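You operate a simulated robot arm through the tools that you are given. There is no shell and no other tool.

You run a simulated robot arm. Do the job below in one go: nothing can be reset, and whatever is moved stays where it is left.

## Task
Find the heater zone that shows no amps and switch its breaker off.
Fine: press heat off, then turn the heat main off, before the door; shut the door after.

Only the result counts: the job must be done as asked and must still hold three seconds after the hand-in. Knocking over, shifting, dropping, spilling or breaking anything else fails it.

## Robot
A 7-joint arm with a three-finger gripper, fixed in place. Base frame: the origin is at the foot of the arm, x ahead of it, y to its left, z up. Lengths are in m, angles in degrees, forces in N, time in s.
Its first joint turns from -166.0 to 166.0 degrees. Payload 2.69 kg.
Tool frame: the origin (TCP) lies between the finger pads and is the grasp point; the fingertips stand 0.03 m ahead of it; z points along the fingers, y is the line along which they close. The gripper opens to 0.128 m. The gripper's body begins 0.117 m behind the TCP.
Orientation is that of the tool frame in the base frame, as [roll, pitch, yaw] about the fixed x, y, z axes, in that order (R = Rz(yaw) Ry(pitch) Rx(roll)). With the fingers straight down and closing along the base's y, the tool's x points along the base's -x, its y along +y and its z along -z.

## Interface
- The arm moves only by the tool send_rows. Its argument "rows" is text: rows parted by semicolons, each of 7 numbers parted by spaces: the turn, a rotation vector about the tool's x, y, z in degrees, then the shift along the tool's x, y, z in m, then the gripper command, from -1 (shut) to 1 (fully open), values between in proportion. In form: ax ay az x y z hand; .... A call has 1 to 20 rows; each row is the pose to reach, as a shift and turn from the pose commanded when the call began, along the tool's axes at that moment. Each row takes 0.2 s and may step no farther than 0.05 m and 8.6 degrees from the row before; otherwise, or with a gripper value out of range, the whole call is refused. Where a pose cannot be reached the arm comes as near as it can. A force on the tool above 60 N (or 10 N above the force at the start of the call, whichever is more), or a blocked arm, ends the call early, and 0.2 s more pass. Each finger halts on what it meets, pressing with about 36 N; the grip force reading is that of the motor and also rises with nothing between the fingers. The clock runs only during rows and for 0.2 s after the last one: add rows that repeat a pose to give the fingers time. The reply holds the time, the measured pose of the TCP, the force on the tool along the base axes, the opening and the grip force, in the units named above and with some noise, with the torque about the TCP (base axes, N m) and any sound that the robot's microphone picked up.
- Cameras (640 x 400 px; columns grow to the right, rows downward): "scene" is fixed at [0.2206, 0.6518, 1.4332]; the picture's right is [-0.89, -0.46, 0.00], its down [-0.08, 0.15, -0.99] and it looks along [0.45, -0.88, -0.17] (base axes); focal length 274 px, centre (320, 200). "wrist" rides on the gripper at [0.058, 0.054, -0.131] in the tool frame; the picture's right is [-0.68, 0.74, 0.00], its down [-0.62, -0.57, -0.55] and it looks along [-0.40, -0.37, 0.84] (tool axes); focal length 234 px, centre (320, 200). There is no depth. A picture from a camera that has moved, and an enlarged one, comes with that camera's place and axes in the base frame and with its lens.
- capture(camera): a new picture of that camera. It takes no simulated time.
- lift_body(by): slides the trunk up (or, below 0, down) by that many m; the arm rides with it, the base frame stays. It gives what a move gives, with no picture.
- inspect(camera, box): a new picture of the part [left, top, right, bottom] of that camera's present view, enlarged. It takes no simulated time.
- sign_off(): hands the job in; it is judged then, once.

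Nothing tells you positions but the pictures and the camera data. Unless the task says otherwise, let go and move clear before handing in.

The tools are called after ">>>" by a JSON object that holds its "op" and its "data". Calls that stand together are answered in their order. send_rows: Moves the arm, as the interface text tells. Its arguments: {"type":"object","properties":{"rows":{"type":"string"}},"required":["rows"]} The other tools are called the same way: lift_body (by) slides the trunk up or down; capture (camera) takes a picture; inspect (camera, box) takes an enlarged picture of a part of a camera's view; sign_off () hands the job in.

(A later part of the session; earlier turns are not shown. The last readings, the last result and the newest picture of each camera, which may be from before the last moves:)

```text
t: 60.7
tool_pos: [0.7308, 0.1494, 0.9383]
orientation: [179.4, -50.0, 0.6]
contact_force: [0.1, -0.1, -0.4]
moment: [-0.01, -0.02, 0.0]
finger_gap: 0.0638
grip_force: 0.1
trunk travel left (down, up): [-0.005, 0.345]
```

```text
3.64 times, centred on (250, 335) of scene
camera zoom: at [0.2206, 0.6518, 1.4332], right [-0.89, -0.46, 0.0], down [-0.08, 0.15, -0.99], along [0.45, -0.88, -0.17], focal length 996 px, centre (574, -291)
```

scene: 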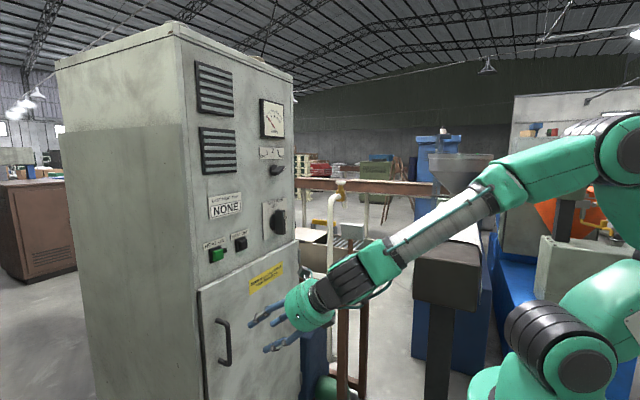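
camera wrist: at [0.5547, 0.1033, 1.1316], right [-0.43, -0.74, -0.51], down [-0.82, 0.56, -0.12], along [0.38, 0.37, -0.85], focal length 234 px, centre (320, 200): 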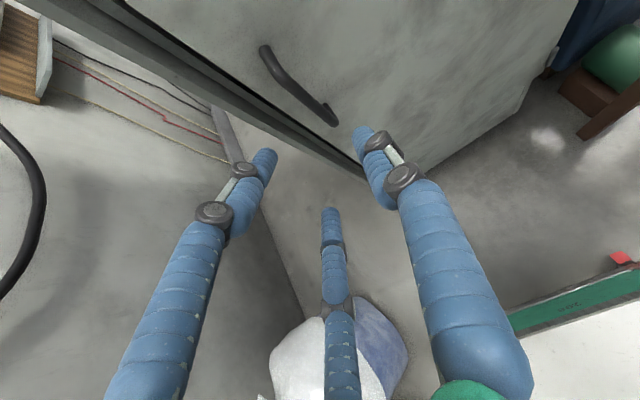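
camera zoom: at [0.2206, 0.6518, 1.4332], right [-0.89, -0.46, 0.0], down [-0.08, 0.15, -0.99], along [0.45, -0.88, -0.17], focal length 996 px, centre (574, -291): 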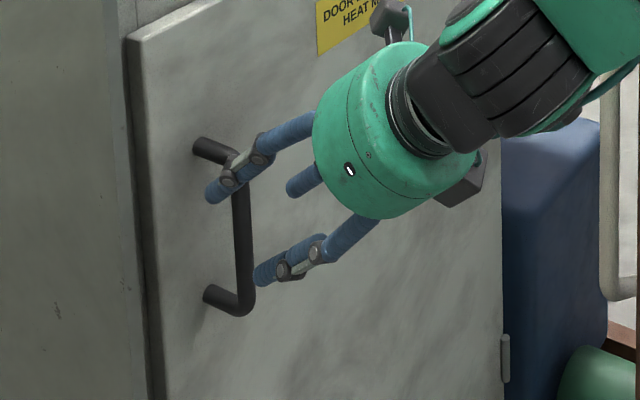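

The upper-left fingertip would meet the door first at this tilt. I'll flatten the hand to ~25°, narrow the fingers, and back slightly before going on.

>>> {"op": "send_rows", "data": {"rows": "0 5 0 -0.006 0 -0.003 -0.15; 0 10 0 -0.012 0 -0.006 -0.25; 0 15 0 -0.0183 -0.0006 -0.0094 -0.25; 0 15 0 -0.0183 -0.0006 -0.0094 -0.25"}}

>>> {"op": "inspect", "data": {"camera": "wrist", "box": [220, 40, 420, 240]}}

>>> {"op": "inspect", "data": {"camera": "scene", "box": [190, 280, 310, 390]}}

```text
t: 61.7
tool_pos: [0.7118, 0.1503, 0.9314]
orientation: [179.2, -65.1, 0.9]
contact_force: [0.1, -0.3, 0.2]
moment: [0.04, 0.02, -0.03]
finger_gap: 0.0478
grip_force: 0.0
trunk travel left (down, up): [-0.005, 0.345]
```

```text
2.00 times, centred on (320, 140) of wrist
camera zoom: at [0.6185, 0.097, 1.0411], right [-0.28, -0.74, -0.61], down [-0.76, 0.56, -0.33], along [0.59, 0.37, -0.72], focal length 468 px, centre (320, 320)
```

zoom: 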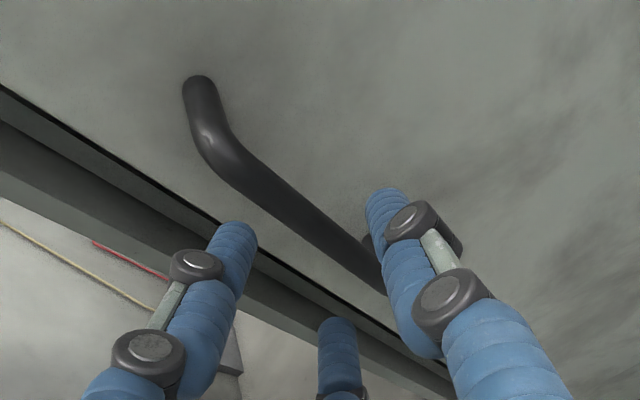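

```text
3.64 times, centred on (250, 335) of scene
camera zoom: at [0.2206, 0.6518, 1.4332], right [-0.89, -0.46, 0.0], down [-0.08, 0.15, -0.99], along [0.45, -0.88, -0.17], focal length 996 px, centre (574, -291)
```

zoom: 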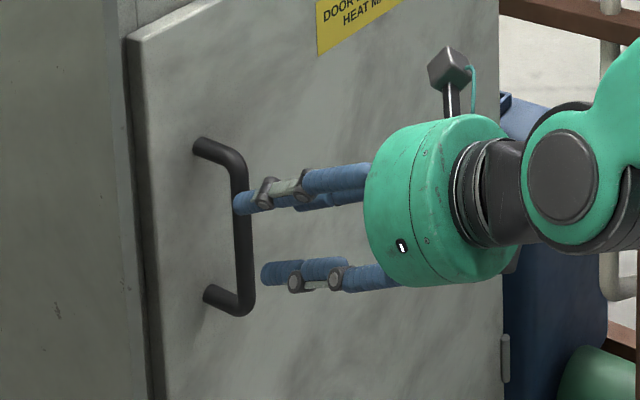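

The bar is centred at y≈0.150. Advancing along the tool axis to enclose it, then closing.

>>> {"op": "send_rows", "data": {"rows": "0 0 0 0 0 0.02 -0.25; 0 0 0 0 0 0.04 -0.25; 0 0 0 0 0 0.052 -0.25; 0 0 0 0 0 0.052 -0.25; 0 0 0 0 0 0.052 -0.5; 0 0 0 0 0 0.052 -0.8; 0 0 0 0 0 0.052 -1; 0 0 0 0 0 0.052 -1"}}

>>> {"op": "inspect", "data": {"camera": "wrist", "box": [220, 40, 420, 240]}}

>>> {"op": "inspect", "data": {"camera": "scene", "box": [190, 280, 310, 390]}}

```text
t: 63.5
tool_pos: [0.7576, 0.1558, 0.9055]
orientation: [178.9, -64.5, 1.5]
contact_force: [-1.2, 17.4, -2.8]
moment: [0.98, 0.9, 0.09]
finger_gap: 0.0222
grip_force: 45.1
trunk travel left (down, up): [-0.005, 0.345]
stopped in row 8: the force on the tool passed its limit at 64 N (the readings are from after the stop); the commanded pose is now the measured one
```

```text
2.00 times, centred on (320, 140) of wrist
camera zoom: at [0.6649, 0.1015, 1.0157], right [-0.28, -0.74, -0.6], down [-0.77, 0.56, -0.32], along [0.58, 0.37, -0.73], focal length 468 px, centre (320, 320)
```

zoom: 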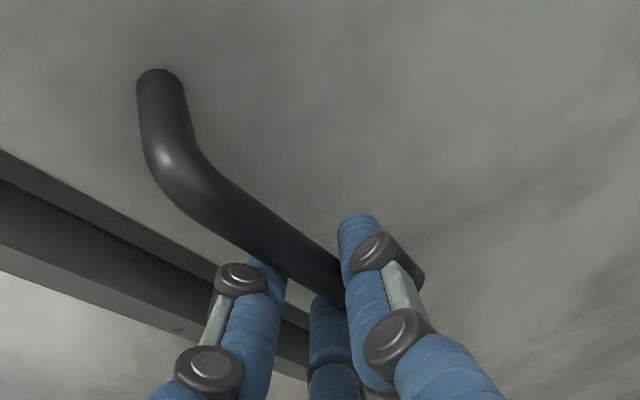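

```text
3.64 times, centred on (250, 335) of scene
camera zoom: at [0.2206, 0.6518, 1.4332], right [-0.89, -0.46, 0.0], down [-0.08, 0.15, -0.99], along [0.45, -0.88, -0.17], focal length 996 px, centre (574, -291)
```

zoom: 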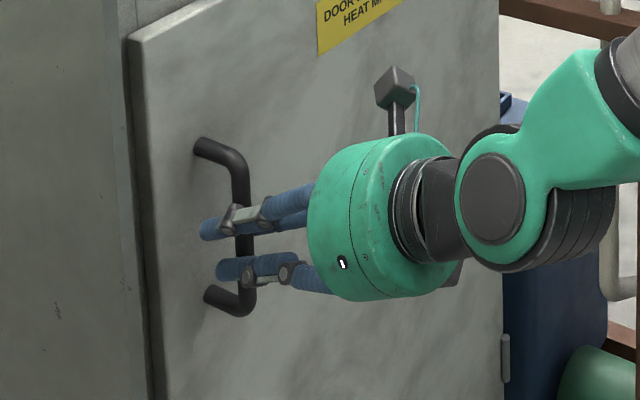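

The handle is firmly held (gap 22 mm). I'll start pulling the door along its hinge arc, a few degrees first to see that it's unlocked.

>>> {"op": "send_rows", "data": {"rows": "1.13 0.01 -0.54 -0.0043 0.0013 -0.009 -1; 2.26 0.02 -1.08 -0.0085 0.0026 -0.0177 -1; 3.4 0.03 -1.6 -0.0127 0.0043 -0.0265 -1; 4.51 0.04 -2.15 -0.0169 0.006 -0.0353 -1"}}

>>> {"op": "capture", "data": {"camera": "scene"}}

```text
t: 64.5
tool_pos: [0.7187, 0.1481, 0.9062]
orientation: [178.8, -64.5, 6.4]
contact_force: [-6.0, 30.8, -8.5]
moment: [1.23, 0.59, 0.13]
finger_gap: 0.0221
grip_force: 45.1
trunk travel left (down, up): [-0.005, 0.345]
```

```text
taken
```

scene: 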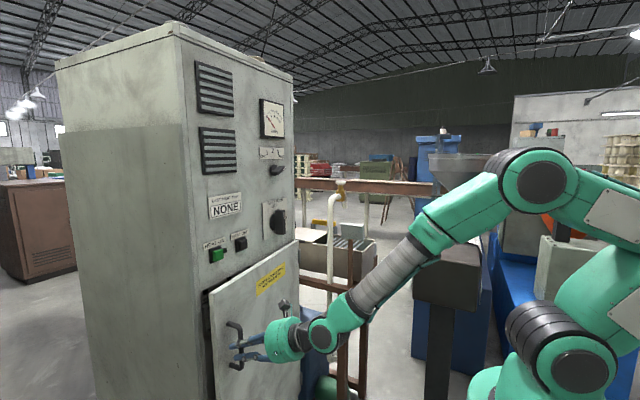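

The door is unlocked and moving. I'll continue pulling along the arc to about 25°, easing the side load slightly.

>>> {"op": "send_rows", "data": {"rows": "2.26 0.02 -1.08 -0.0084 0.001 -0.0176 -1; 4.51 0.05 -2.15 -0.0167 0.0031 -0.035 -1; 6.77 0.07 -3.23 -0.025 0.0075 -0.0523 -1; 9.03 0.09 -4.3 -0.0332 0.0124 -0.0694 -1; 11.3 0.11 -5.4 -0.0414 0.0186 -0.0864 -1; 13.54 0.14 -6.46 -0.0495 0.0252 -0.1032 -1; 15.8 0.16 -7.5 -0.0574 0.0328 -0.1195 -1; 18.05 0.18 -8.61 -0.0651 0.0411 -0.1356 -1"}}

>>> {"op": "capture", "data": {"camera": "scene"}}

>>> {"op": "capture", "data": {"camera": "wrist"}}

```text
t: 65.2
tool_pos: [0.6747, 0.1368, 0.9059]
orientation: [178.3, -64.5, 11.2]
contact_force: [6.9, -18.7, -5.8]
moment: [0.73, -0.48, -0.28]
finger_gap: 0.0222
grip_force: 45.2
out of reach, approached as far as the arm can: row 3
trunk travel left (down, up): [-0.005, 0.345]
stopped in row 3: the force on the tool passed its limit at 90 N (the readings are from after the stop); the commanded pose is now the measured one
```

```text
taken
```

scene: 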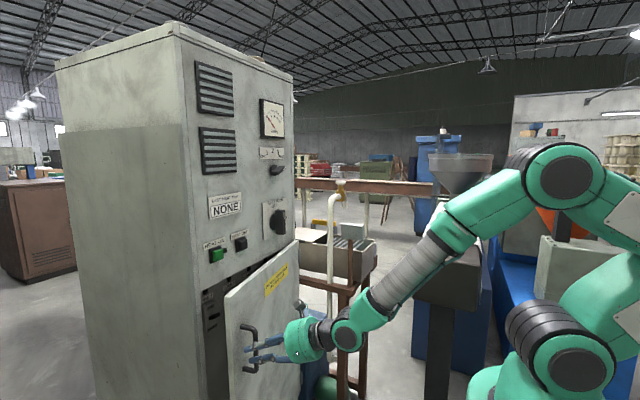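

```text
taken
camera wrist: at [0.5923, 0.0692, 1.0162], right [-0.16, -0.78, -0.6], down [-0.84, 0.43, -0.32], along [0.51, 0.45, -0.73], focal length 234 px, centre (320, 200)
```

wrist: 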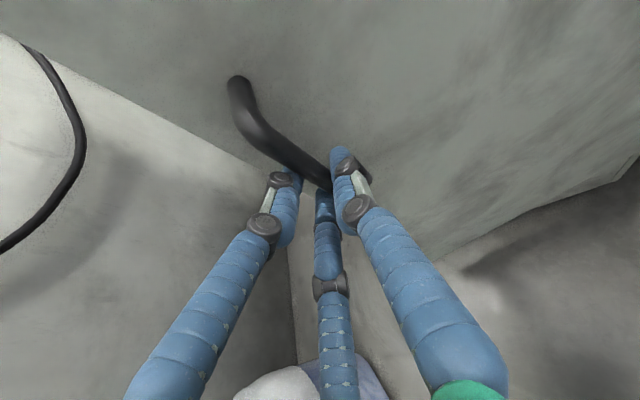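

The wrist ran out of bend at this shallow tilt, with the door about 10° open. I'll pivot the hand steeper around the bar while holding it.

>>> {"op": "send_rows", "data": {"rows": "0 -4 0 0 0 0 -1; 0 -8 0 0 0 0 -1; 0 -12 0 0 0 0 -1; 0 -16 0 0 0 0 -1; 0 -20 0 0 0 0 -1; 0 -20 0 0 0 0 -1"}}

>>> {"op": "capture", "data": {"camera": "wrist"}}

>>> {"op": "inspect", "data": {"camera": "scene", "box": [190, 260, 340, 400]}}

```text
t: 66.7
tool_pos: [0.6753, 0.1369, 0.9087]
orientation: [178.9, -44.7, 10.6]
contact_force: [16.9, -52.1, 19.7]
moment: [0.12, -0.13, -0.27]
finger_gap: 0.0227
grip_force: 45.1
trunk travel left (down, up): [-0.005, 0.345]
```

```text
taken
camera wrist: at [0.6347, 0.0768, 1.0442], right [-0.35, -0.81, -0.47], down [-0.91, 0.42, -0.05], along [0.23, 0.4, -0.88], focal length 234 px, centre (320, 200)
```

wrist: 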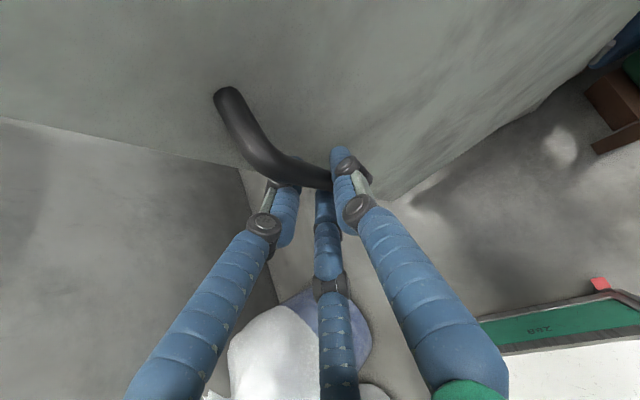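

```text
2.86 times, centred on (265, 330) of scene
camera zoom: at [0.2206, 0.6518, 1.4332], right [-0.89, -0.46, 0.0], down [-0.08, 0.15, -0.99], along [0.45, -0.88, -0.17], focal length 783 px, centre (477, -171)
```

zoom: 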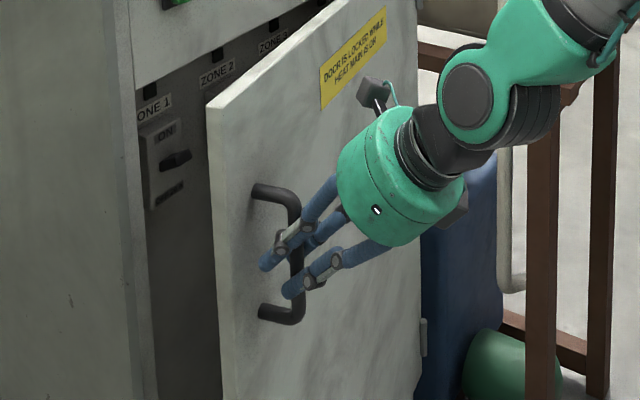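

I can see breakers ZONE 1, 2, 3 inside, with HEAD presumably further right. The hand is now steeper, so I'll continue pulling the door open with a small sideways correction.

>>> {"op": "send_rows", "data": {"rows": "1.76 0.03 -1.78 -0.0142 0.0053 -0.0139 -1; 3.52 0.07 -3.55 -0.0283 0.0107 -0.0278 -1; 5.28 0.1 -5.33 -0.0419 0.0158 -0.0412 -1; 7.03 0.14 -7.1 -0.0554 0.021 -0.0545 -1; 8.8 0.17 -8.9 -0.0687 0.0277 -0.0675 -1; 10.55 0.2 -10.66 -0.0819 0.0345 -0.0804 -1"}}

>>> {"op": "capture", "data": {"camera": "scene"}}

```text
t: 67.1
tool_pos: [0.6577, 0.1297, 0.9022]
orientation: [178.7, -44.3, 13.6]
contact_force: [1.9, -4.2, 11.0]
moment: [1.01, 0.47, 0.25]
finger_gap: 0.0226
grip_force: 44.9
trunk travel left (down, up): [-0.005, 0.345]
stopped in row 2: the force on the tool passed its limit at 78 N (the readings are from after the stop); the commanded pose is now the measured one
```

```text
taken
```

scene: 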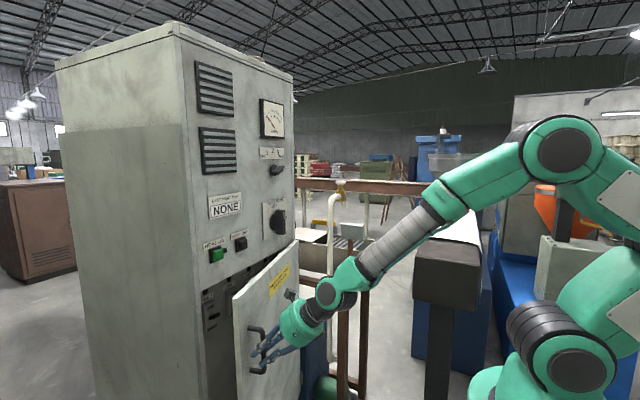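

The stop released the built-up stress (load now ~12 N). I'll keep pulling in smaller steps along a refitted arc.

>>> {"op": "send_rows", "data": {"rows": "1.16 0.03 -1.19 -0.0094 0.0024 -0.0091 -1; 2.33 0.05 -2.39 -0.0188 0.0048 -0.0183 -1; 3.49 0.08 -3.58 -0.0282 0.0072 -0.0274 -1; 4.65 0.11 -4.77 -0.0375 0.0106 -0.0363 -1; 5.82 0.13 -5.97 -0.0467 0.0142 -0.0453 -1; 6.98 0.16 -7.16 -0.056 0.018 -0.0542 -1; 8.15 0.19 -8.35 -0.065 0.0225 -0.063 -1; 9.31 0.21 -9.54 -0.074 0.0272 -0.0716 -1; 10.5 0.24 -10.7 -0.083 0.032 -0.0803 -1"}}

>>> {"op": "capture", "data": {"camera": "scene"}}

```text
t: 69.1
tool_pos: [0.5499, 0.0723, 0.9043]
orientation: [178.8, -44.2, 28.5]
contact_force: [18.8, -27.3, 27.8]
moment: [1.0, -0.54, -0.33]
finger_gap: 0.0226
grip_force: 45.7
trunk travel left (down, up): [-0.005, 0.345]
```

```text
taken
```

scene: 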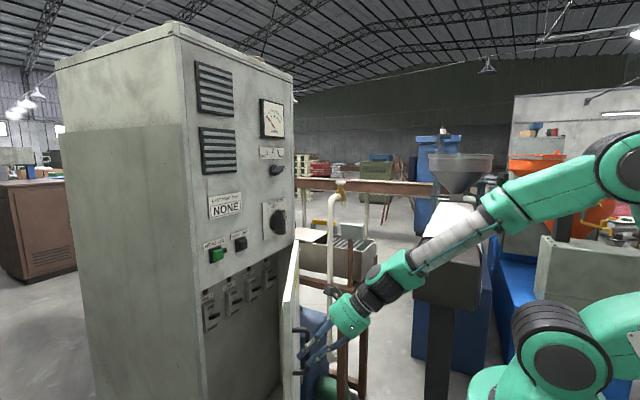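

Door is about 27° open and moving well; four breakers are now visible high up in the compartment. Continuing along the arc.

>>> {"op": "send_rows", "data": {"rows": "1.16 0.03 -1.19 -0.0097 0.0031 -0.0094 -1; 2.33 0.05 -2.39 -0.0193 0.0061 -0.0187 -1; 3.49 0.08 -3.58 -0.029 0.0092 -0.0281 -1; 4.65 0.1 -4.77 -0.0383 0.0127 -0.037 -1; 5.81 0.13 -5.97 -0.0475 0.0165 -0.046 -1; 6.97 0.15 -7.17 -0.0568 0.0203 -0.0549 -1; 8.13 0.18 -8.36 -0.0658 0.0247 -0.0636 -1; 9.3 0.2 -9.55 -0.0748 0.0295 -0.0722 -1; 10.46 0.23 -10.75 -0.0838 0.0344 -0.0809 -1; 11.6 0.25 -11.9 -0.0925 0.0401 -0.0892 -1; 12.8 0.28 -13.1 -0.1012 0.046 -0.0975 -1; 13.9 0.3 -14.3 -0.1099 0.052 -0.1058 -1"}}

>>> {"op": "capture", "data": {"camera": "scene"}}

```text
t: 71.7
tool_pos: [0.4414, -0.044, 0.9026]
orientation: [178.8, -44.0, 48.4]
contact_force: [37.0, -26.1, 13.2]
moment: [1.36, -0.53, -0.43]
finger_gap: 0.0225
grip_force: 45.5
trunk travel left (down, up): [-0.005, 0.345]
```

```text
taken
```

scene: 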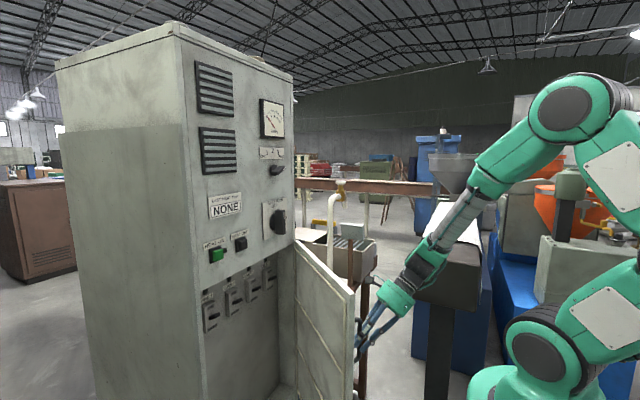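

About 47° open and going smoothly. I'll carry on toward ~70° the same way.

>>> {"op": "send_rows", "data": {"rows": "1.16 0.03 -1.2 -0.0093 0.0035 -0.0089 -1; 2.31 0.05 -2.4 -0.0187 0.007 -0.0179 -1; 3.47 0.08 -3.6 -0.028 0.0105 -0.0268 -1; 4.63 0.1 -4.8 -0.0372 0.0141 -0.0356 -1; 5.79 0.13 -6 -0.0464 0.0178 -0.0445 -1; 6.95 0.15 -7.19 -0.0556 0.0214 -0.0533 -1; 8.1 0.18 -8.4 -0.0646 0.0261 -0.0619 -1; 9.25 0.2 -9.6 -0.0736 0.0309 -0.0705 -1; 10.4 0.23 -10.8 -0.0826 0.0356 -0.0791 -1; 11.6 0.25 -12 -0.0913 0.0414 -0.0873 -1; 12.7 0.28 -13.2 -0.1 0.0471 -0.0956 -1; 13.9 0.3 -14.4 -0.1086 0.0529 -0.1038 -1"}}

>>> {"op": "capture", "data": {"camera": "scene"}}

```text
t: 74.3
tool_pos: [0.38, -0.1836, 0.903]
orientation: [178.8, -44.1, 67.7]
contact_force: [6.9, -0.6, 7.7]
moment: [1.18, 1.02, -0.17]
finger_gap: 0.0222
grip_force: 45.5
trunk travel left (down, up): [-0.005, 0.345]
stopped in row 12: the force on the tool passed its limit at 62 N (the readings are from after the stop); the commanded pose is now the measured one
```

```text
taken
```

scene: 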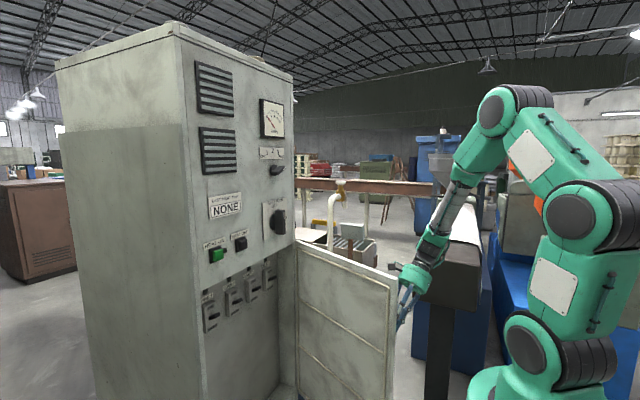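

The door is ~67° open. I'll look at the breakers before deciding how far it needs to go.

>>> {"op": "inspect", "data": {"camera": "scene", "box": [190, 240, 310, 350]}}

>>> {"op": "capture", "data": {"camera": "wrist"}}

>>> {"op": "inspect", "data": {"camera": "scene", "box": [330, 180, 520, 400]}}

```text
3.64 times, centred on (250, 295) of scene
camera zoom: at [0.2206, 0.6518, 1.4332], right [-0.89, -0.46, 0.0], down [-0.08, 0.15, -0.99], along [0.45, -0.88, -0.17], focal length 996 px, centre (574, -146)
```

zoom: 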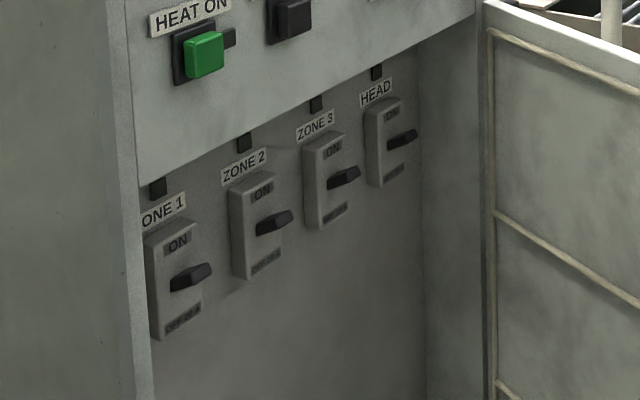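

```text
taken
camera wrist: at [0.4077, -0.2495, 1.0384], right [0.49, -0.74, -0.46], down [-0.84, -0.53, -0.04], along [-0.21, 0.41, -0.89], focal length 234 px, centre (320, 200)
```

wrist: 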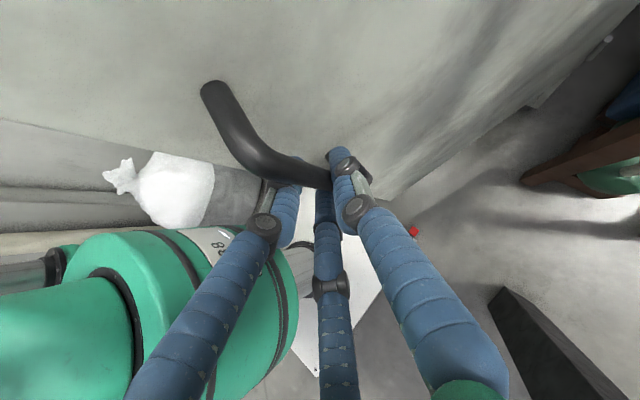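

```text
1.82 times, centred on (425, 290) of scene
camera zoom: at [0.2206, 0.6518, 1.4332], right [-0.89, -0.46, 0.0], down [-0.08, 0.15, -0.99], along [0.45, -0.88, -0.17], focal length 498 px, centre (129, 36)
```

zoom: 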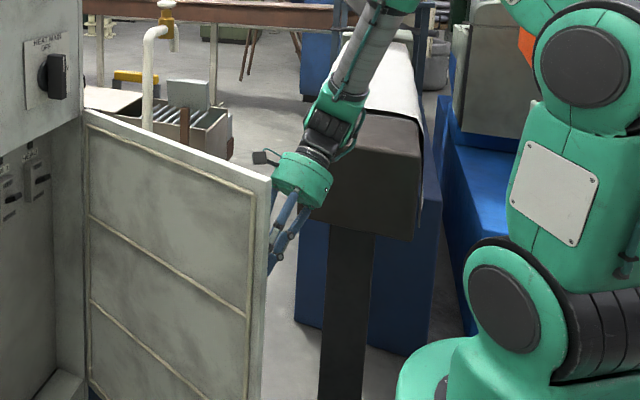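

All four breakers have ON at the top and OFF at the bottom, with levers tilted up (ON). HEAD is the far-right one at roughly y=-0.17. The door must swing past ~85° to clear the hand, so I'll let go of the handle here and push from inside.

>>> {"op": "send_rows", "data": {"rows": "0 0 0 0 0 0 -0.5; 0 0 0 0 0 0 -0.1; 0 0 0 0 0 0 0; 0 0 0 0 0 -0.025 0; 0 0 0 0 0 -0.05 0; 0 0 0 0 0 -0.075 0; 0 0 0 0 0 -0.09 0"}}

>>> {"op": "capture", "data": {"camera": "scene"}}

>>> {"op": "capture", "data": {"camera": "wrist"}}

```text
t: 75.9
tool_pos: [0.3538, -0.2406, 0.9668]
orientation: [178.8, -44.3, 67.7]
contact_force: [0.6, -0.2, 0.0]
moment: [-0.01, 0.01, 0.0]
finger_gap: 0.0642
grip_force: 0.0
trunk travel left (down, up): [-0.005, 0.345]
```

```text
taken
```

scene: 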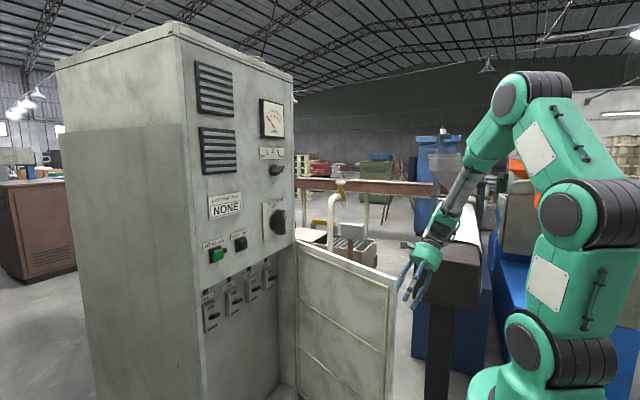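

```text
taken
camera wrist: at [0.3814, -0.3066, 1.1033], right [0.49, -0.74, -0.46], down [-0.84, -0.54, -0.04], along [-0.21, 0.41, -0.89], focal length 234 px, centre (320, 200)
```

wrist: 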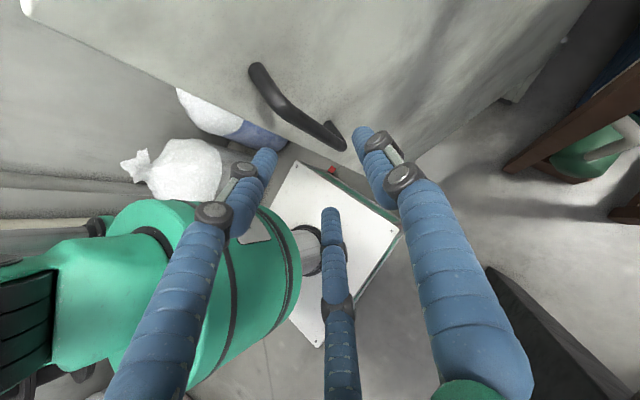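

Released and clear. I'll raise the trunk straight up so the hand goes above the door's top edge.

>>> {"op": "lift_body", "data": {"by": 0.27}}

>>> {"op": "capture", "data": {"camera": "scene"}}

```text
t: 78.6
tool_pos: [0.3539, -0.2402, 1.2362]
orientation: [178.8, -44.1, 67.7]
contact_force: [-0.2, -0.4, -0.7]
moment: [0.01, -0.01, -0.04]
finger_gap: 0.0639
grip_force: 0.1
trunk travel left (down, up): [-0.275, 0.075]
```

```text
taken
```

scene: 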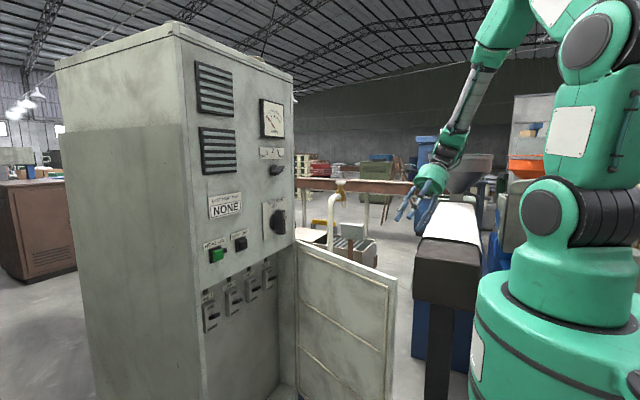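

Above the door now. I'll swing the hand back to face forward and over to the inside of the door, closing the fingers.

>>> {"op": "send_rows", "data": {"rows": "-4.73 -0.1 4.88 0.0191 0.0066 0.0187 -0.3; -9.46 -0.2 9.76 0.0383 0.0132 0.0374 -0.6; -14.2 -0.3 14.6 0.0574 0.0199 0.0561 -0.9; -18.9 -0.4 19.5 0.0766 0.0265 0.0748 -1; -23.6 -0.5 24.4 0.0957 0.0331 0.0935 -1; -28.4 -0.6 29.3 0.1148 0.0397 0.1121 -1; -33.1 -0.7 34.2 0.134 0.0463 0.1308 -1; -37.8 -0.8 39 0.1531 0.053 0.1495 -1; -42.6 -0.9 43.9 0.1723 0.0596 0.1682 -1; -47.3 -1 48.8 0.1914 0.0662 0.1869 -1; -47.3 -1 48.8 0.1914 0.0662 0.1869 -1"}}

>>> {"op": "capture", "data": {"camera": "scene"}}

>>> {"op": "capture", "data": {"camera": "wrist"}}

```text
t: 81.0
tool_pos: [0.519, -0.0204, 1.2369]
orientation: [178.9, -44.2, -0.4]
contact_force: [-0.4, 0.1, 0.3]
moment: [-0.01, 0.01, -0.03]
finger_gap: 0.0019
grip_force: 31.3
trunk travel left (down, up): [-0.275, 0.075]
```

```text
taken
```

scene: 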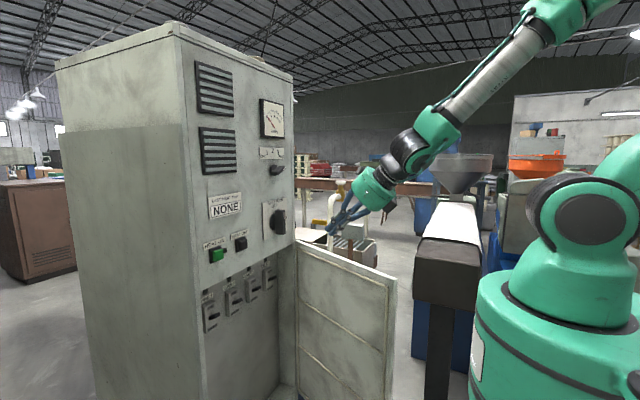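

```text
taken
camera wrist: at [0.4693, -0.0716, 1.3723], right [-0.5, -0.73, -0.46], down [-0.81, 0.58, -0.04], along [0.3, 0.35, -0.89], focal length 234 px, centre (320, 200)
```

wrist: 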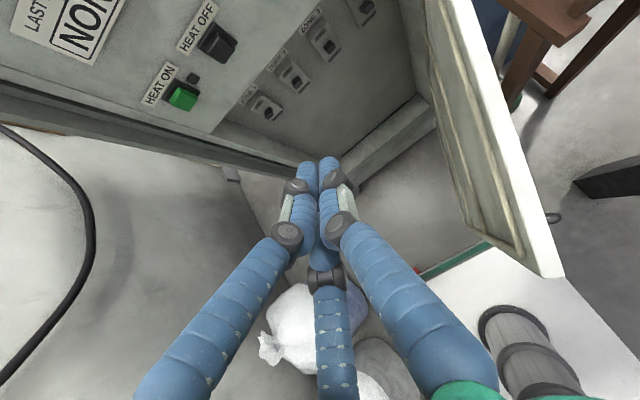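

Inside the swing area and clear of the door edge. I'll shift a little left for margin and lower the trunk.

>>> {"op": "send_rows", "data": {"rows": "0 0 0 0 -0.02 0 -1; 0 0 0 0 -0.04 0 -1; 0 0 0 0 -0.04 0 -1"}}

>>> {"op": "lift_body", "data": {"by": -0.27}}

>>> {"op": "capture", "data": {"camera": "scene"}}

>>> {"op": "capture", "data": {"camera": "wrist"}}

```text
t: 81.8
tool_pos: [0.5226, 0.0196, 1.2374]
orientation: [178.8, -44.2, -0.3]
contact_force: [0.0, -0.4, 0.4]
moment: [-0.03, -0.02, -0.01]
finger_gap: 0.0021
grip_force: 31.0
trunk travel left (down, up): [-0.275, 0.075]
```

```text
t: 84.6
tool_pos: [0.5216, 0.0205, 0.9677]
orientation: [178.7, -44.2, -0.3]
contact_force: [0.9, 0.3, -0.8]
moment: [-0.03, 0.01, 0.01]
finger_gap: 0.0022
grip_force: 31.5
trunk travel left (down, up): [-0.005, 0.345]
```

```text
taken
```

scene: 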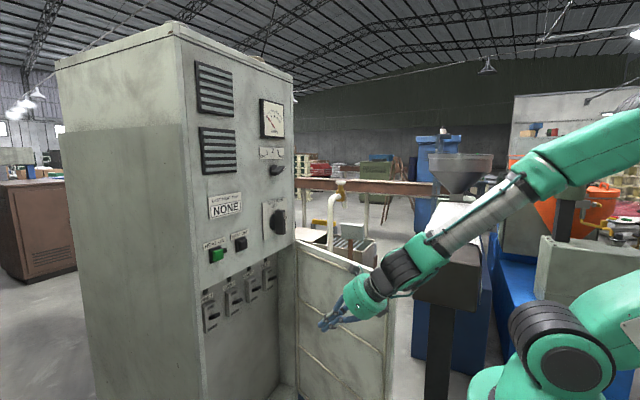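

```text
taken
camera wrist: at [0.4711, -0.0319, 1.1028], right [-0.5, -0.73, -0.46], down [-0.81, 0.58, -0.04], along [0.3, 0.35, -0.89], focal length 234 px, centre (320, 200)
```

wrist: 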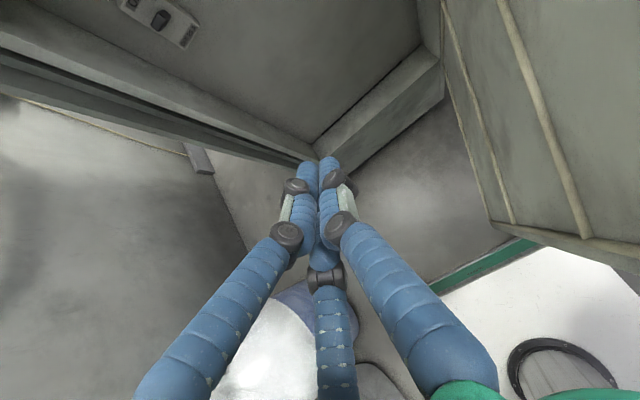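

Now I'll yaw the hand to the right so the closed fingertips lead, and move toward the door's inner face.

>>> {"op": "send_rows", "data": {"rows": "-4.65 -0.1 4.78 0.0036 0.0116 0.0038 -1; -9.3 -0.2 9.57 0.0073 0.0231 0.0076 -1; -13.95 -0.3 14.35 0.0109 0.0347 0.0114 -1; -18.6 -0.4 19.1 0.0145 0.0463 0.0151 -1; -23.25 -0.5 23.9 0.0182 0.0578 0.0189 -1; -27.9 -0.6 28.7 0.0218 0.0694 0.0227 -1; -27.9 -0.6 28.7 0.0218 0.0694 0.0227 -1"}}

>>> {"op": "capture", "data": {"camera": "scene"}}

>>> {"op": "capture", "data": {"camera": "wrist"}}

```text
t: 86.2
tool_pos: [0.5518, -0.0521, 0.9671]
orientation: [178.8, -44.2, -40.4]
contact_force: [-0.9, 0.0, 0.0]
moment: [-0.01, -0.03, -0.01]
finger_gap: 0.0023
grip_force: 31.3
trunk travel left (down, up): [-0.005, 0.345]
```

```text
taken
```

scene: 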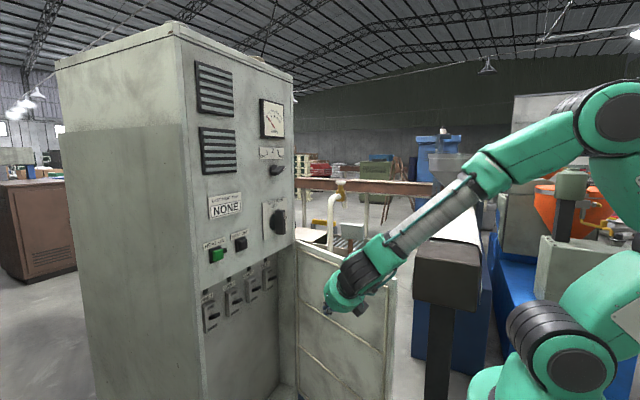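

```text
taken
camera wrist: at [0.4804, -0.0586, 1.1021], right [-0.85, -0.24, -0.46], down [-0.25, 0.97, -0.04], along [0.46, 0.08, -0.89], focal length 234 px, centre (320, 200)
```

wrist: 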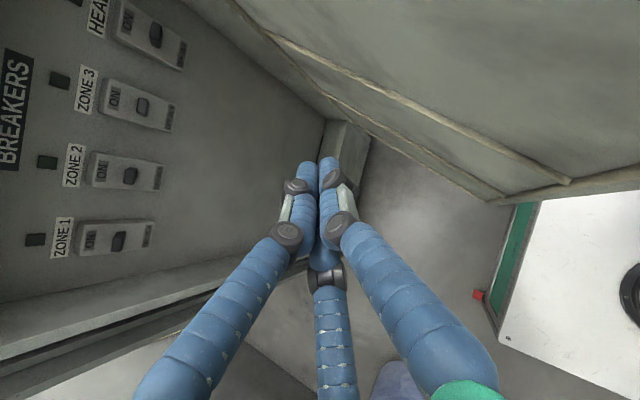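

I have a clear view of the breakers (HEAD is at the far end). Now I'll push the door's inner face toward -y to swing it to about 90°.

>>> {"op": "send_rows", "data": {"rows": "0 0 0 0.0093 0.015 0.0094 -1; 0 0 0 0.0186 0.0301 0.0187 -1; 0 0 0 0.0279 0.0451 0.0281 -1; 0 0 0 0.0372 0.0602 0.0374 -1; 0 0 0 0.0465 0.0752 0.0468 -1; 0 0 0 0.0558 0.0902 0.0561 -1; 0 0 0 0.065 0.1053 0.0655 -1; 0 0 0 0.0743 0.1203 0.0748 -1; 0 0 0 0.0836 0.1353 0.0842 -1; 0 0 0 0.0929 0.1504 0.0935 -1"}}

>>> {"op": "capture", "data": {"camera": "scene"}}

>>> {"op": "capture", "data": {"camera": "wrist"}}

```text
t: 88.4
tool_pos: [0.5532, -0.2515, 0.966]
orientation: [178.8, -44.2, -40.4]
contact_force: [-0.2, 0.1, 0.9]
moment: [-0.01, 0.02, 0.0]
finger_gap: 0.0022
grip_force: 31.0
trunk travel left (down, up): [-0.005, 0.345]
```

```text
taken
```

scene: 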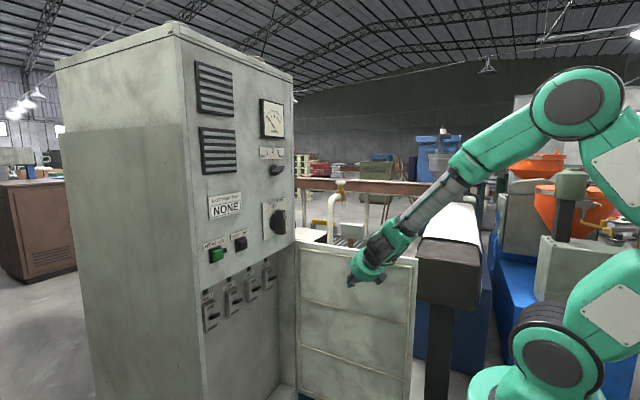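

```text
taken
camera wrist: at [0.4811, -0.2585, 1.1013], right [-0.85, -0.24, -0.46], down [-0.25, 0.97, -0.04], along [0.46, 0.08, -0.89], focal length 234 px, centre (320, 200)
```

wrist: 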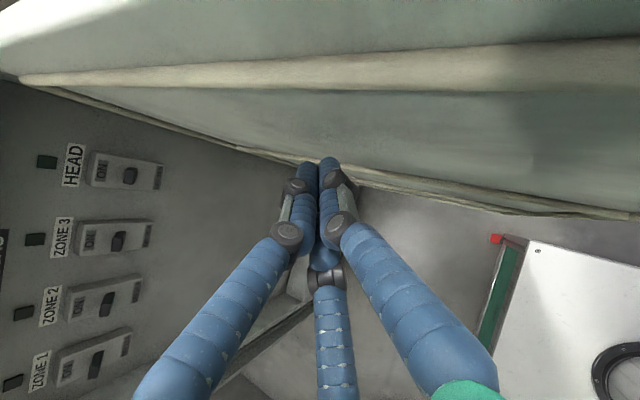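

The door is at about 83°. One more small push for clearance.

>>> {"op": "send_rows", "data": {"rows": "0 0 0 0.0093 0.015 0.0094 -1; 0 0 0 0.0186 0.0301 0.0187 -1; 0 0 0 0.0209 0.0338 0.021 -1; 0 0 0 0.0209 0.0338 0.021 -1"}}

>>> {"op": "capture", "data": {"camera": "scene"}}

```text
t: 89.4
tool_pos: [0.5527, -0.2977, 0.9653]
orientation: [178.8, -44.2, -40.4]
contact_force: [-0.3, -0.6, 0.2]
moment: [0.0, 0.0, 0.0]
finger_gap: 0.0021
grip_force: 31.4
trunk travel left (down, up): [-0.005, 0.345]
```

```text
taken
```

scene: 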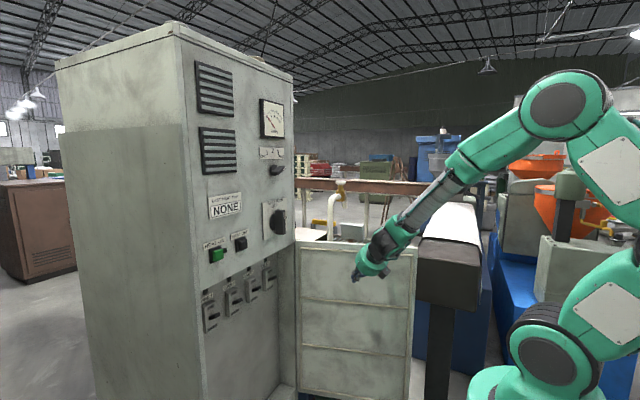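

The door is now past 90° and stays put. The HEAD lever triangulates to about (0.878, -0.203, 0.931), with its neighbour 10 cm away. I'll zoom in on it before approaching.

>>> {"op": "inspect", "data": {"camera": "scene", "box": [240, 250, 300, 310]}}

>>> {"op": "inspect", "data": {"camera": "wrist", "box": [30, 130, 190, 290]}}

```text
6.67 times, centred on (270, 280) of scene
camera zoom: at [0.2206, 0.6518, 1.4332], right [-0.89, -0.46, 0.0], down [-0.08, 0.15, -0.99], along [0.45, -0.88, -0.17], focal length 1826 px, centre (653, -333)
```

zoom: 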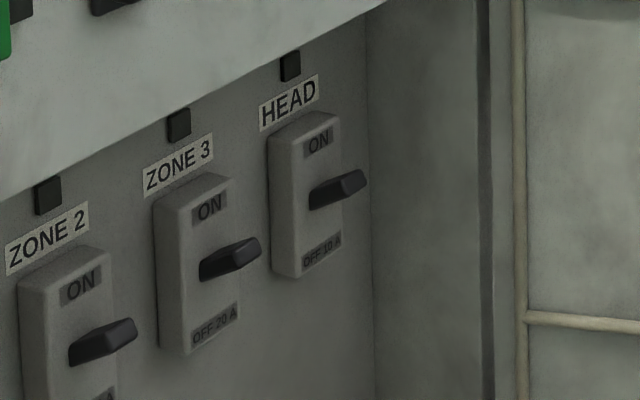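

```text
2.50 times, centred on (110, 210) of wrist
camera zoom: at [0.4808, -0.3043, 1.1017], right [-0.85, -0.24, -0.46], down [-0.25, 0.97, -0.04], along [0.46, 0.08, -0.89], focal length 585 px, centre (845, 175)
```

zoom: 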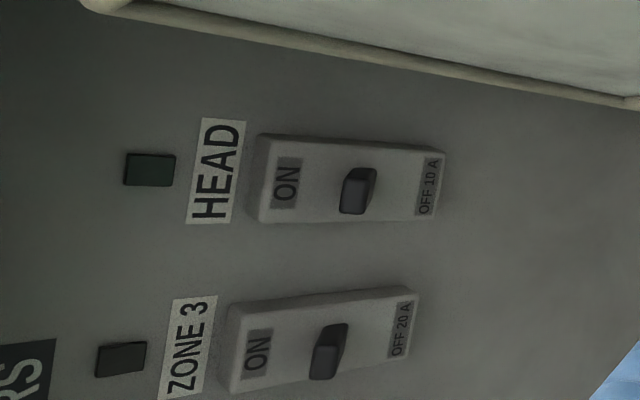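

The HEAD lever tip is at about (0.860, -0.204, 0.936), tilted up; OFF is below. I'll move to a staging pose in front of it with a shallower tilt that stays under the panel's lower edge.

>>> {"op": "send_rows", "data": {"rows": "2.78 3.43 -1.98 0.0053 -0.0359 -0.0038 -1; 5.57 6.87 -3.97 0.0105 -0.0717 -0.0076 -1; 8.35 10.3 -5.95 0.0158 -0.1076 -0.0114 -1; 11.1 13.7 -7.93 0.021 -0.1435 -0.0151 -1; 13.9 17.2 -9.92 0.0263 -0.1793 -0.0189 -1; 16.7 20.6 -11.9 0.0315 -0.2152 -0.0227 -1; 16.7 20.6 -11.9 0.0315 -0.2152 -0.0227 -1"}}

>>> {"op": "capture", "data": {"camera": "scene"}}

>>> {"op": "capture", "data": {"camera": "wrist"}}

```text
t: 91.0
tool_pos: [0.6996, -0.1388, 1.0026]
orientation: [178.2, -64.7, -19.2]
contact_force: [-1.1, 0.0, -0.1]
moment: [0.01, 0.04, 0.01]
finger_gap: 0.0022
grip_force: 31.2
trunk travel left (down, up): [-0.005, 0.345]
```

```text
taken
```

scene: 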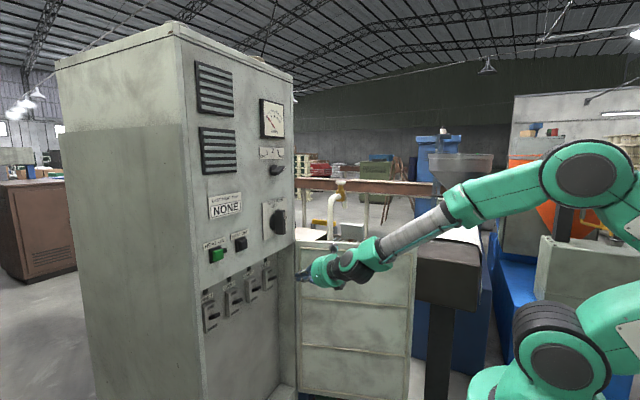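

```text
taken
camera wrist: at [0.5935, -0.1544, 1.1123], right [-0.53, -0.59, -0.6], down [-0.51, 0.79, -0.33], along [0.67, 0.13, -0.73], focal length 234 px, centre (320, 200)
```

wrist: 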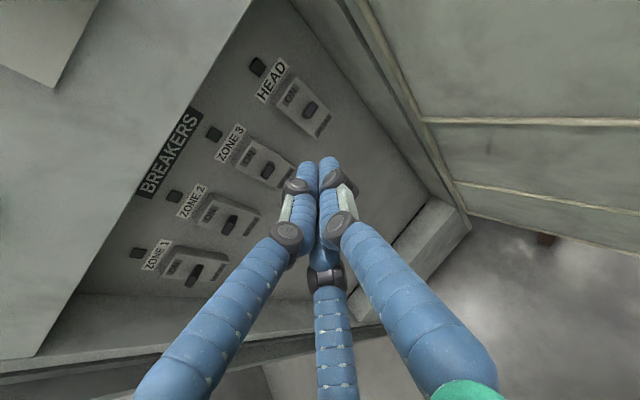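

The view confirms the HEAD lever at about (0.865, -0.203, 0.94). I'll bring the closed fingertips in to just above it.

>>> {"op": "send_rows", "data": {"rows": "0 0 0 0.025 0 0.025 -1; 0 0 0 0.0501 -0.001 0.05 -1; 0 0 0 0.0501 -0.001 0.08 -1; 0 0 0 0.0501 -0.001 0.11 -1; 0 0 0 0.0501 -0.001 0.13 -1; 0 0 0 0.0501 -0.001 0.1477 -1; 0 0 0 0.0501 -0.001 0.1477 -1"}}

>>> {"op": "inspect", "data": {"camera": "scene", "box": [230, 230, 350, 320]}}

>>> {"op": "capture", "data": {"camera": "wrist"}}

```text
t: 92.6
tool_pos: [0.8449, -0.19, 0.9828]
orientation: [178.1, -64.7, -19.1]
contact_force: [-0.1, -0.1, -0.2]
moment: [-0.02, -0.07, 0.0]
finger_gap: 0.0022
grip_force: 31.4
trunk travel left (down, up): [-0.005, 0.345]
```

```text
4.44 times, centred on (290, 275) of scene
camera zoom: at [0.2206, 0.6518, 1.4332], right [-0.89, -0.46, 0.0], down [-0.08, 0.15, -0.99], along [0.45, -0.88, -0.17], focal length 1217 px, centre (453, -133)
```

zoom: 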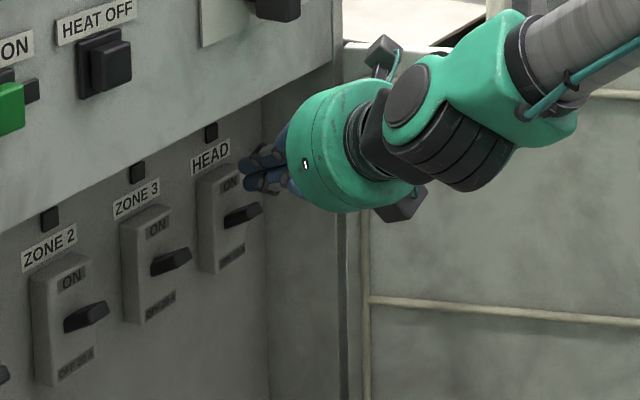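

```text
taken
camera wrist: at [0.7389, -0.2065, 1.0931], right [-0.53, -0.59, -0.6], down [-0.51, 0.79, -0.33], along [0.67, 0.13, -0.73], focal length 234 px, centre (320, 200)
```

wrist: 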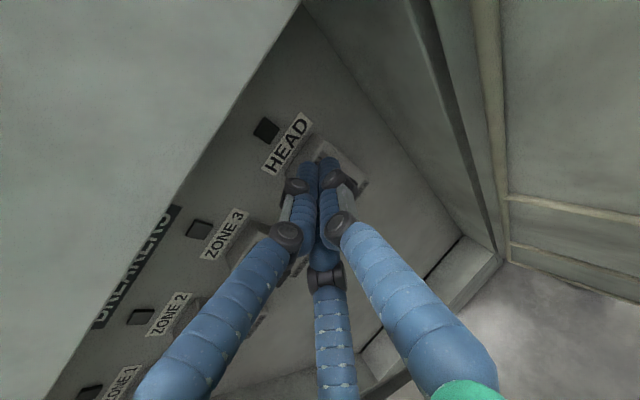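

The fingertips are directly above the HEAD lever. Pushing straight down in 1 cm steps.

>>> {"op": "send_rows", "data": {"rows": "0 0 0 -0.009 0 0.0043 -1; 0 0 0 -0.0181 -0.0003 0.0085 -1; 0 0 0 -0.0271 -0.0004 0.0128 -1; 0 0 0 -0.0362 -0.0005 0.0171 -1; 0 0 0 -0.0452 -0.0007 0.0214 -1; 0 0 0 -0.0497 -0.0007 0.0235 -1"}}

>>> {"op": "inspect", "data": {"camera": "scene", "box": [230, 230, 350, 320]}}

>>> {"op": "inspect", "data": {"camera": "wrist", "box": [220, 80, 420, 240]}}

```text
t: 93.6
tool_pos: [0.844, -0.1915, 0.9566]
orientation: [178.5, -65.4, -19.4]
contact_force: [-57.5, 6.3, 26.5]
moment: [0.29, 0.82, 0.19]
finger_gap: 0.002
grip_force: 31.3
trunk travel left (down, up): [-0.005, 0.345]
stopped in row 5: the force on the tool passed its limit at 71 N (the readings are from after the stop); the commanded pose is now the measured one
```

```text
4.44 times, centred on (290, 275) of scene
camera zoom: at [0.2206, 0.6518, 1.4332], right [-0.89, -0.46, 0.0], down [-0.08, 0.15, -0.99], along [0.45, -0.88, -0.17], focal length 1217 px, centre (453, -133)
```

zoom: 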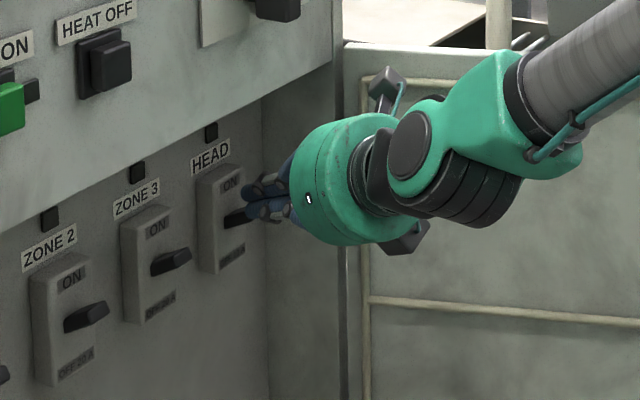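

```text
2.50 times, centred on (320, 160) of wrist
camera zoom: at [0.7359, -0.2067, 1.0651], right [-0.53, -0.59, -0.61], down [-0.51, 0.79, -0.34], along [0.68, 0.13, -0.72], focal length 585 px, centre (320, 300)
```

zoom: 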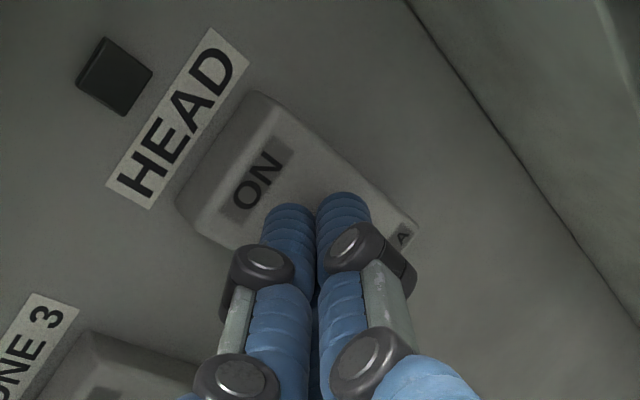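

The tip caught on the lever's end face rather than riding over its top, so the lever hasn't moved. I'll back up and re-check the geometry.

>>> {"op": "send_rows", "data": {"rows": "0 0 0 0.009 0 -0.0143 -1; 0 0 0 0.0271 0.0004 -0.0228 -1; 0 0 0 0.0362 0.0005 -0.0271 -1; 0 0 0 0.0362 0.0005 -0.0271 -1"}}

>>> {"op": "inspect", "data": {"camera": "scene", "box": [240, 250, 300, 300]}}

>>> {"op": "inspect", "data": {"camera": "wrist", "box": [240, 80, 400, 200]}}

```text
t: 94.6
tool_pos: [0.8374, -0.1873, 0.997]
orientation: [178.4, -65.1, -19.3]
contact_force: [0.2, 0.3, 1.3]
moment: [0.05, 0.03, 0.01]
finger_gap: 0.0023
grip_force: 31.6
trunk travel left (down, up): [-0.005, 0.345]
```

```text
8.00 times, centred on (270, 275) of scene
camera zoom: at [0.2206, 0.6518, 1.4332], right [-0.89, -0.46, 0.0], down [-0.08, 0.15, -0.99], along [0.45, -0.88, -0.17], focal length 2191 px, centre (720, -400)
```

zoom: 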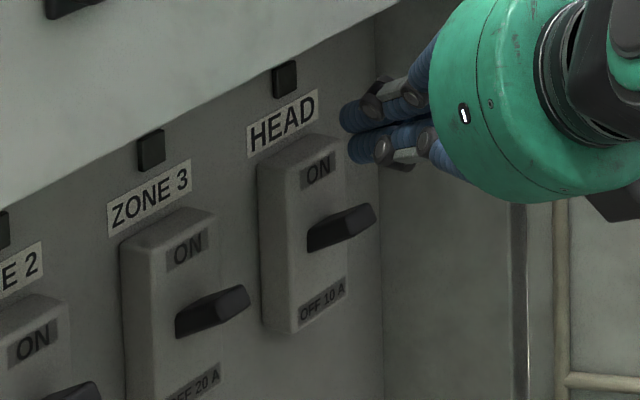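

```text
3.33 times, centred on (320, 140) of wrist
camera zoom: at [0.7306, -0.2033, 1.1057], right [-0.53, -0.6, -0.61], down [-0.51, 0.79, -0.34], along [0.68, 0.13, -0.72], focal length 781 px, centre (320, 400)
```

zoom: 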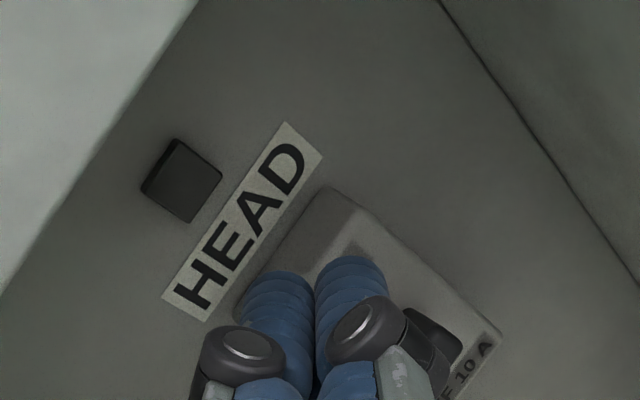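

The lever tip sits slightly deeper than my fingertip's end face. I'll go about 2 cm further in over the lever, so the underside of the fingers presses it down.

>>> {"op": "send_rows", "data": {"rows": "0 0 0 0.002 -0.0012 0.0124 -1; 0 0 0 0.0039 -0.0023 0.0248 -1; 0 0 0 0.0039 -0.0023 0.0248 -1"}}

>>> {"op": "inspect", "data": {"camera": "scene", "box": [240, 250, 300, 300]}}

>>> {"op": "inspect", "data": {"camera": "wrist", "box": [240, 80, 400, 200]}}

```text
t: 95.4
tool_pos: [0.8598, -0.1941, 0.9906]
orientation: [178.3, -65.2, -19.4]
contact_force: [0.2, -0.1, 0.5]
moment: [0.0, 0.01, -0.02]
finger_gap: 0.0019
grip_force: 31.3
trunk travel left (down, up): [-0.005, 0.345]
```

```text
8.00 times, centred on (270, 275) of scene
camera zoom: at [0.2206, 0.6518, 1.4332], right [-0.89, -0.46, 0.0], down [-0.08, 0.15, -0.99], along [0.45, -0.88, -0.17], focal length 2191 px, centre (720, -400)
```

zoom: 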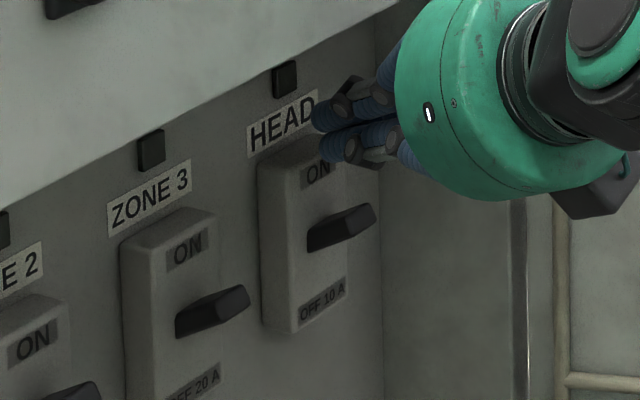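

```text
3.33 times, centred on (320, 140) of wrist
camera zoom: at [0.754, -0.2102, 1.0991], right [-0.53, -0.59, -0.61], down [-0.51, 0.79, -0.34], along [0.68, 0.13, -0.72], focal length 781 px, centre (320, 400)
```

zoom: 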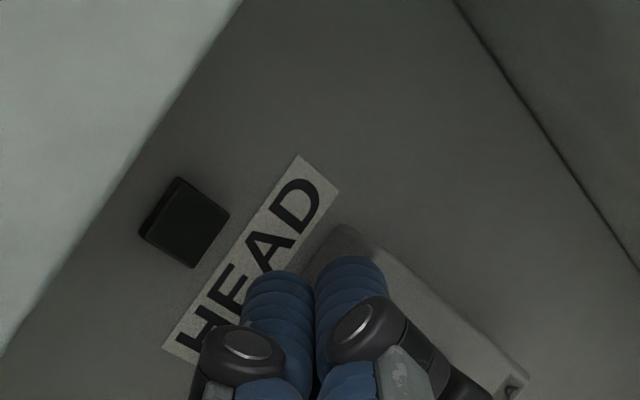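

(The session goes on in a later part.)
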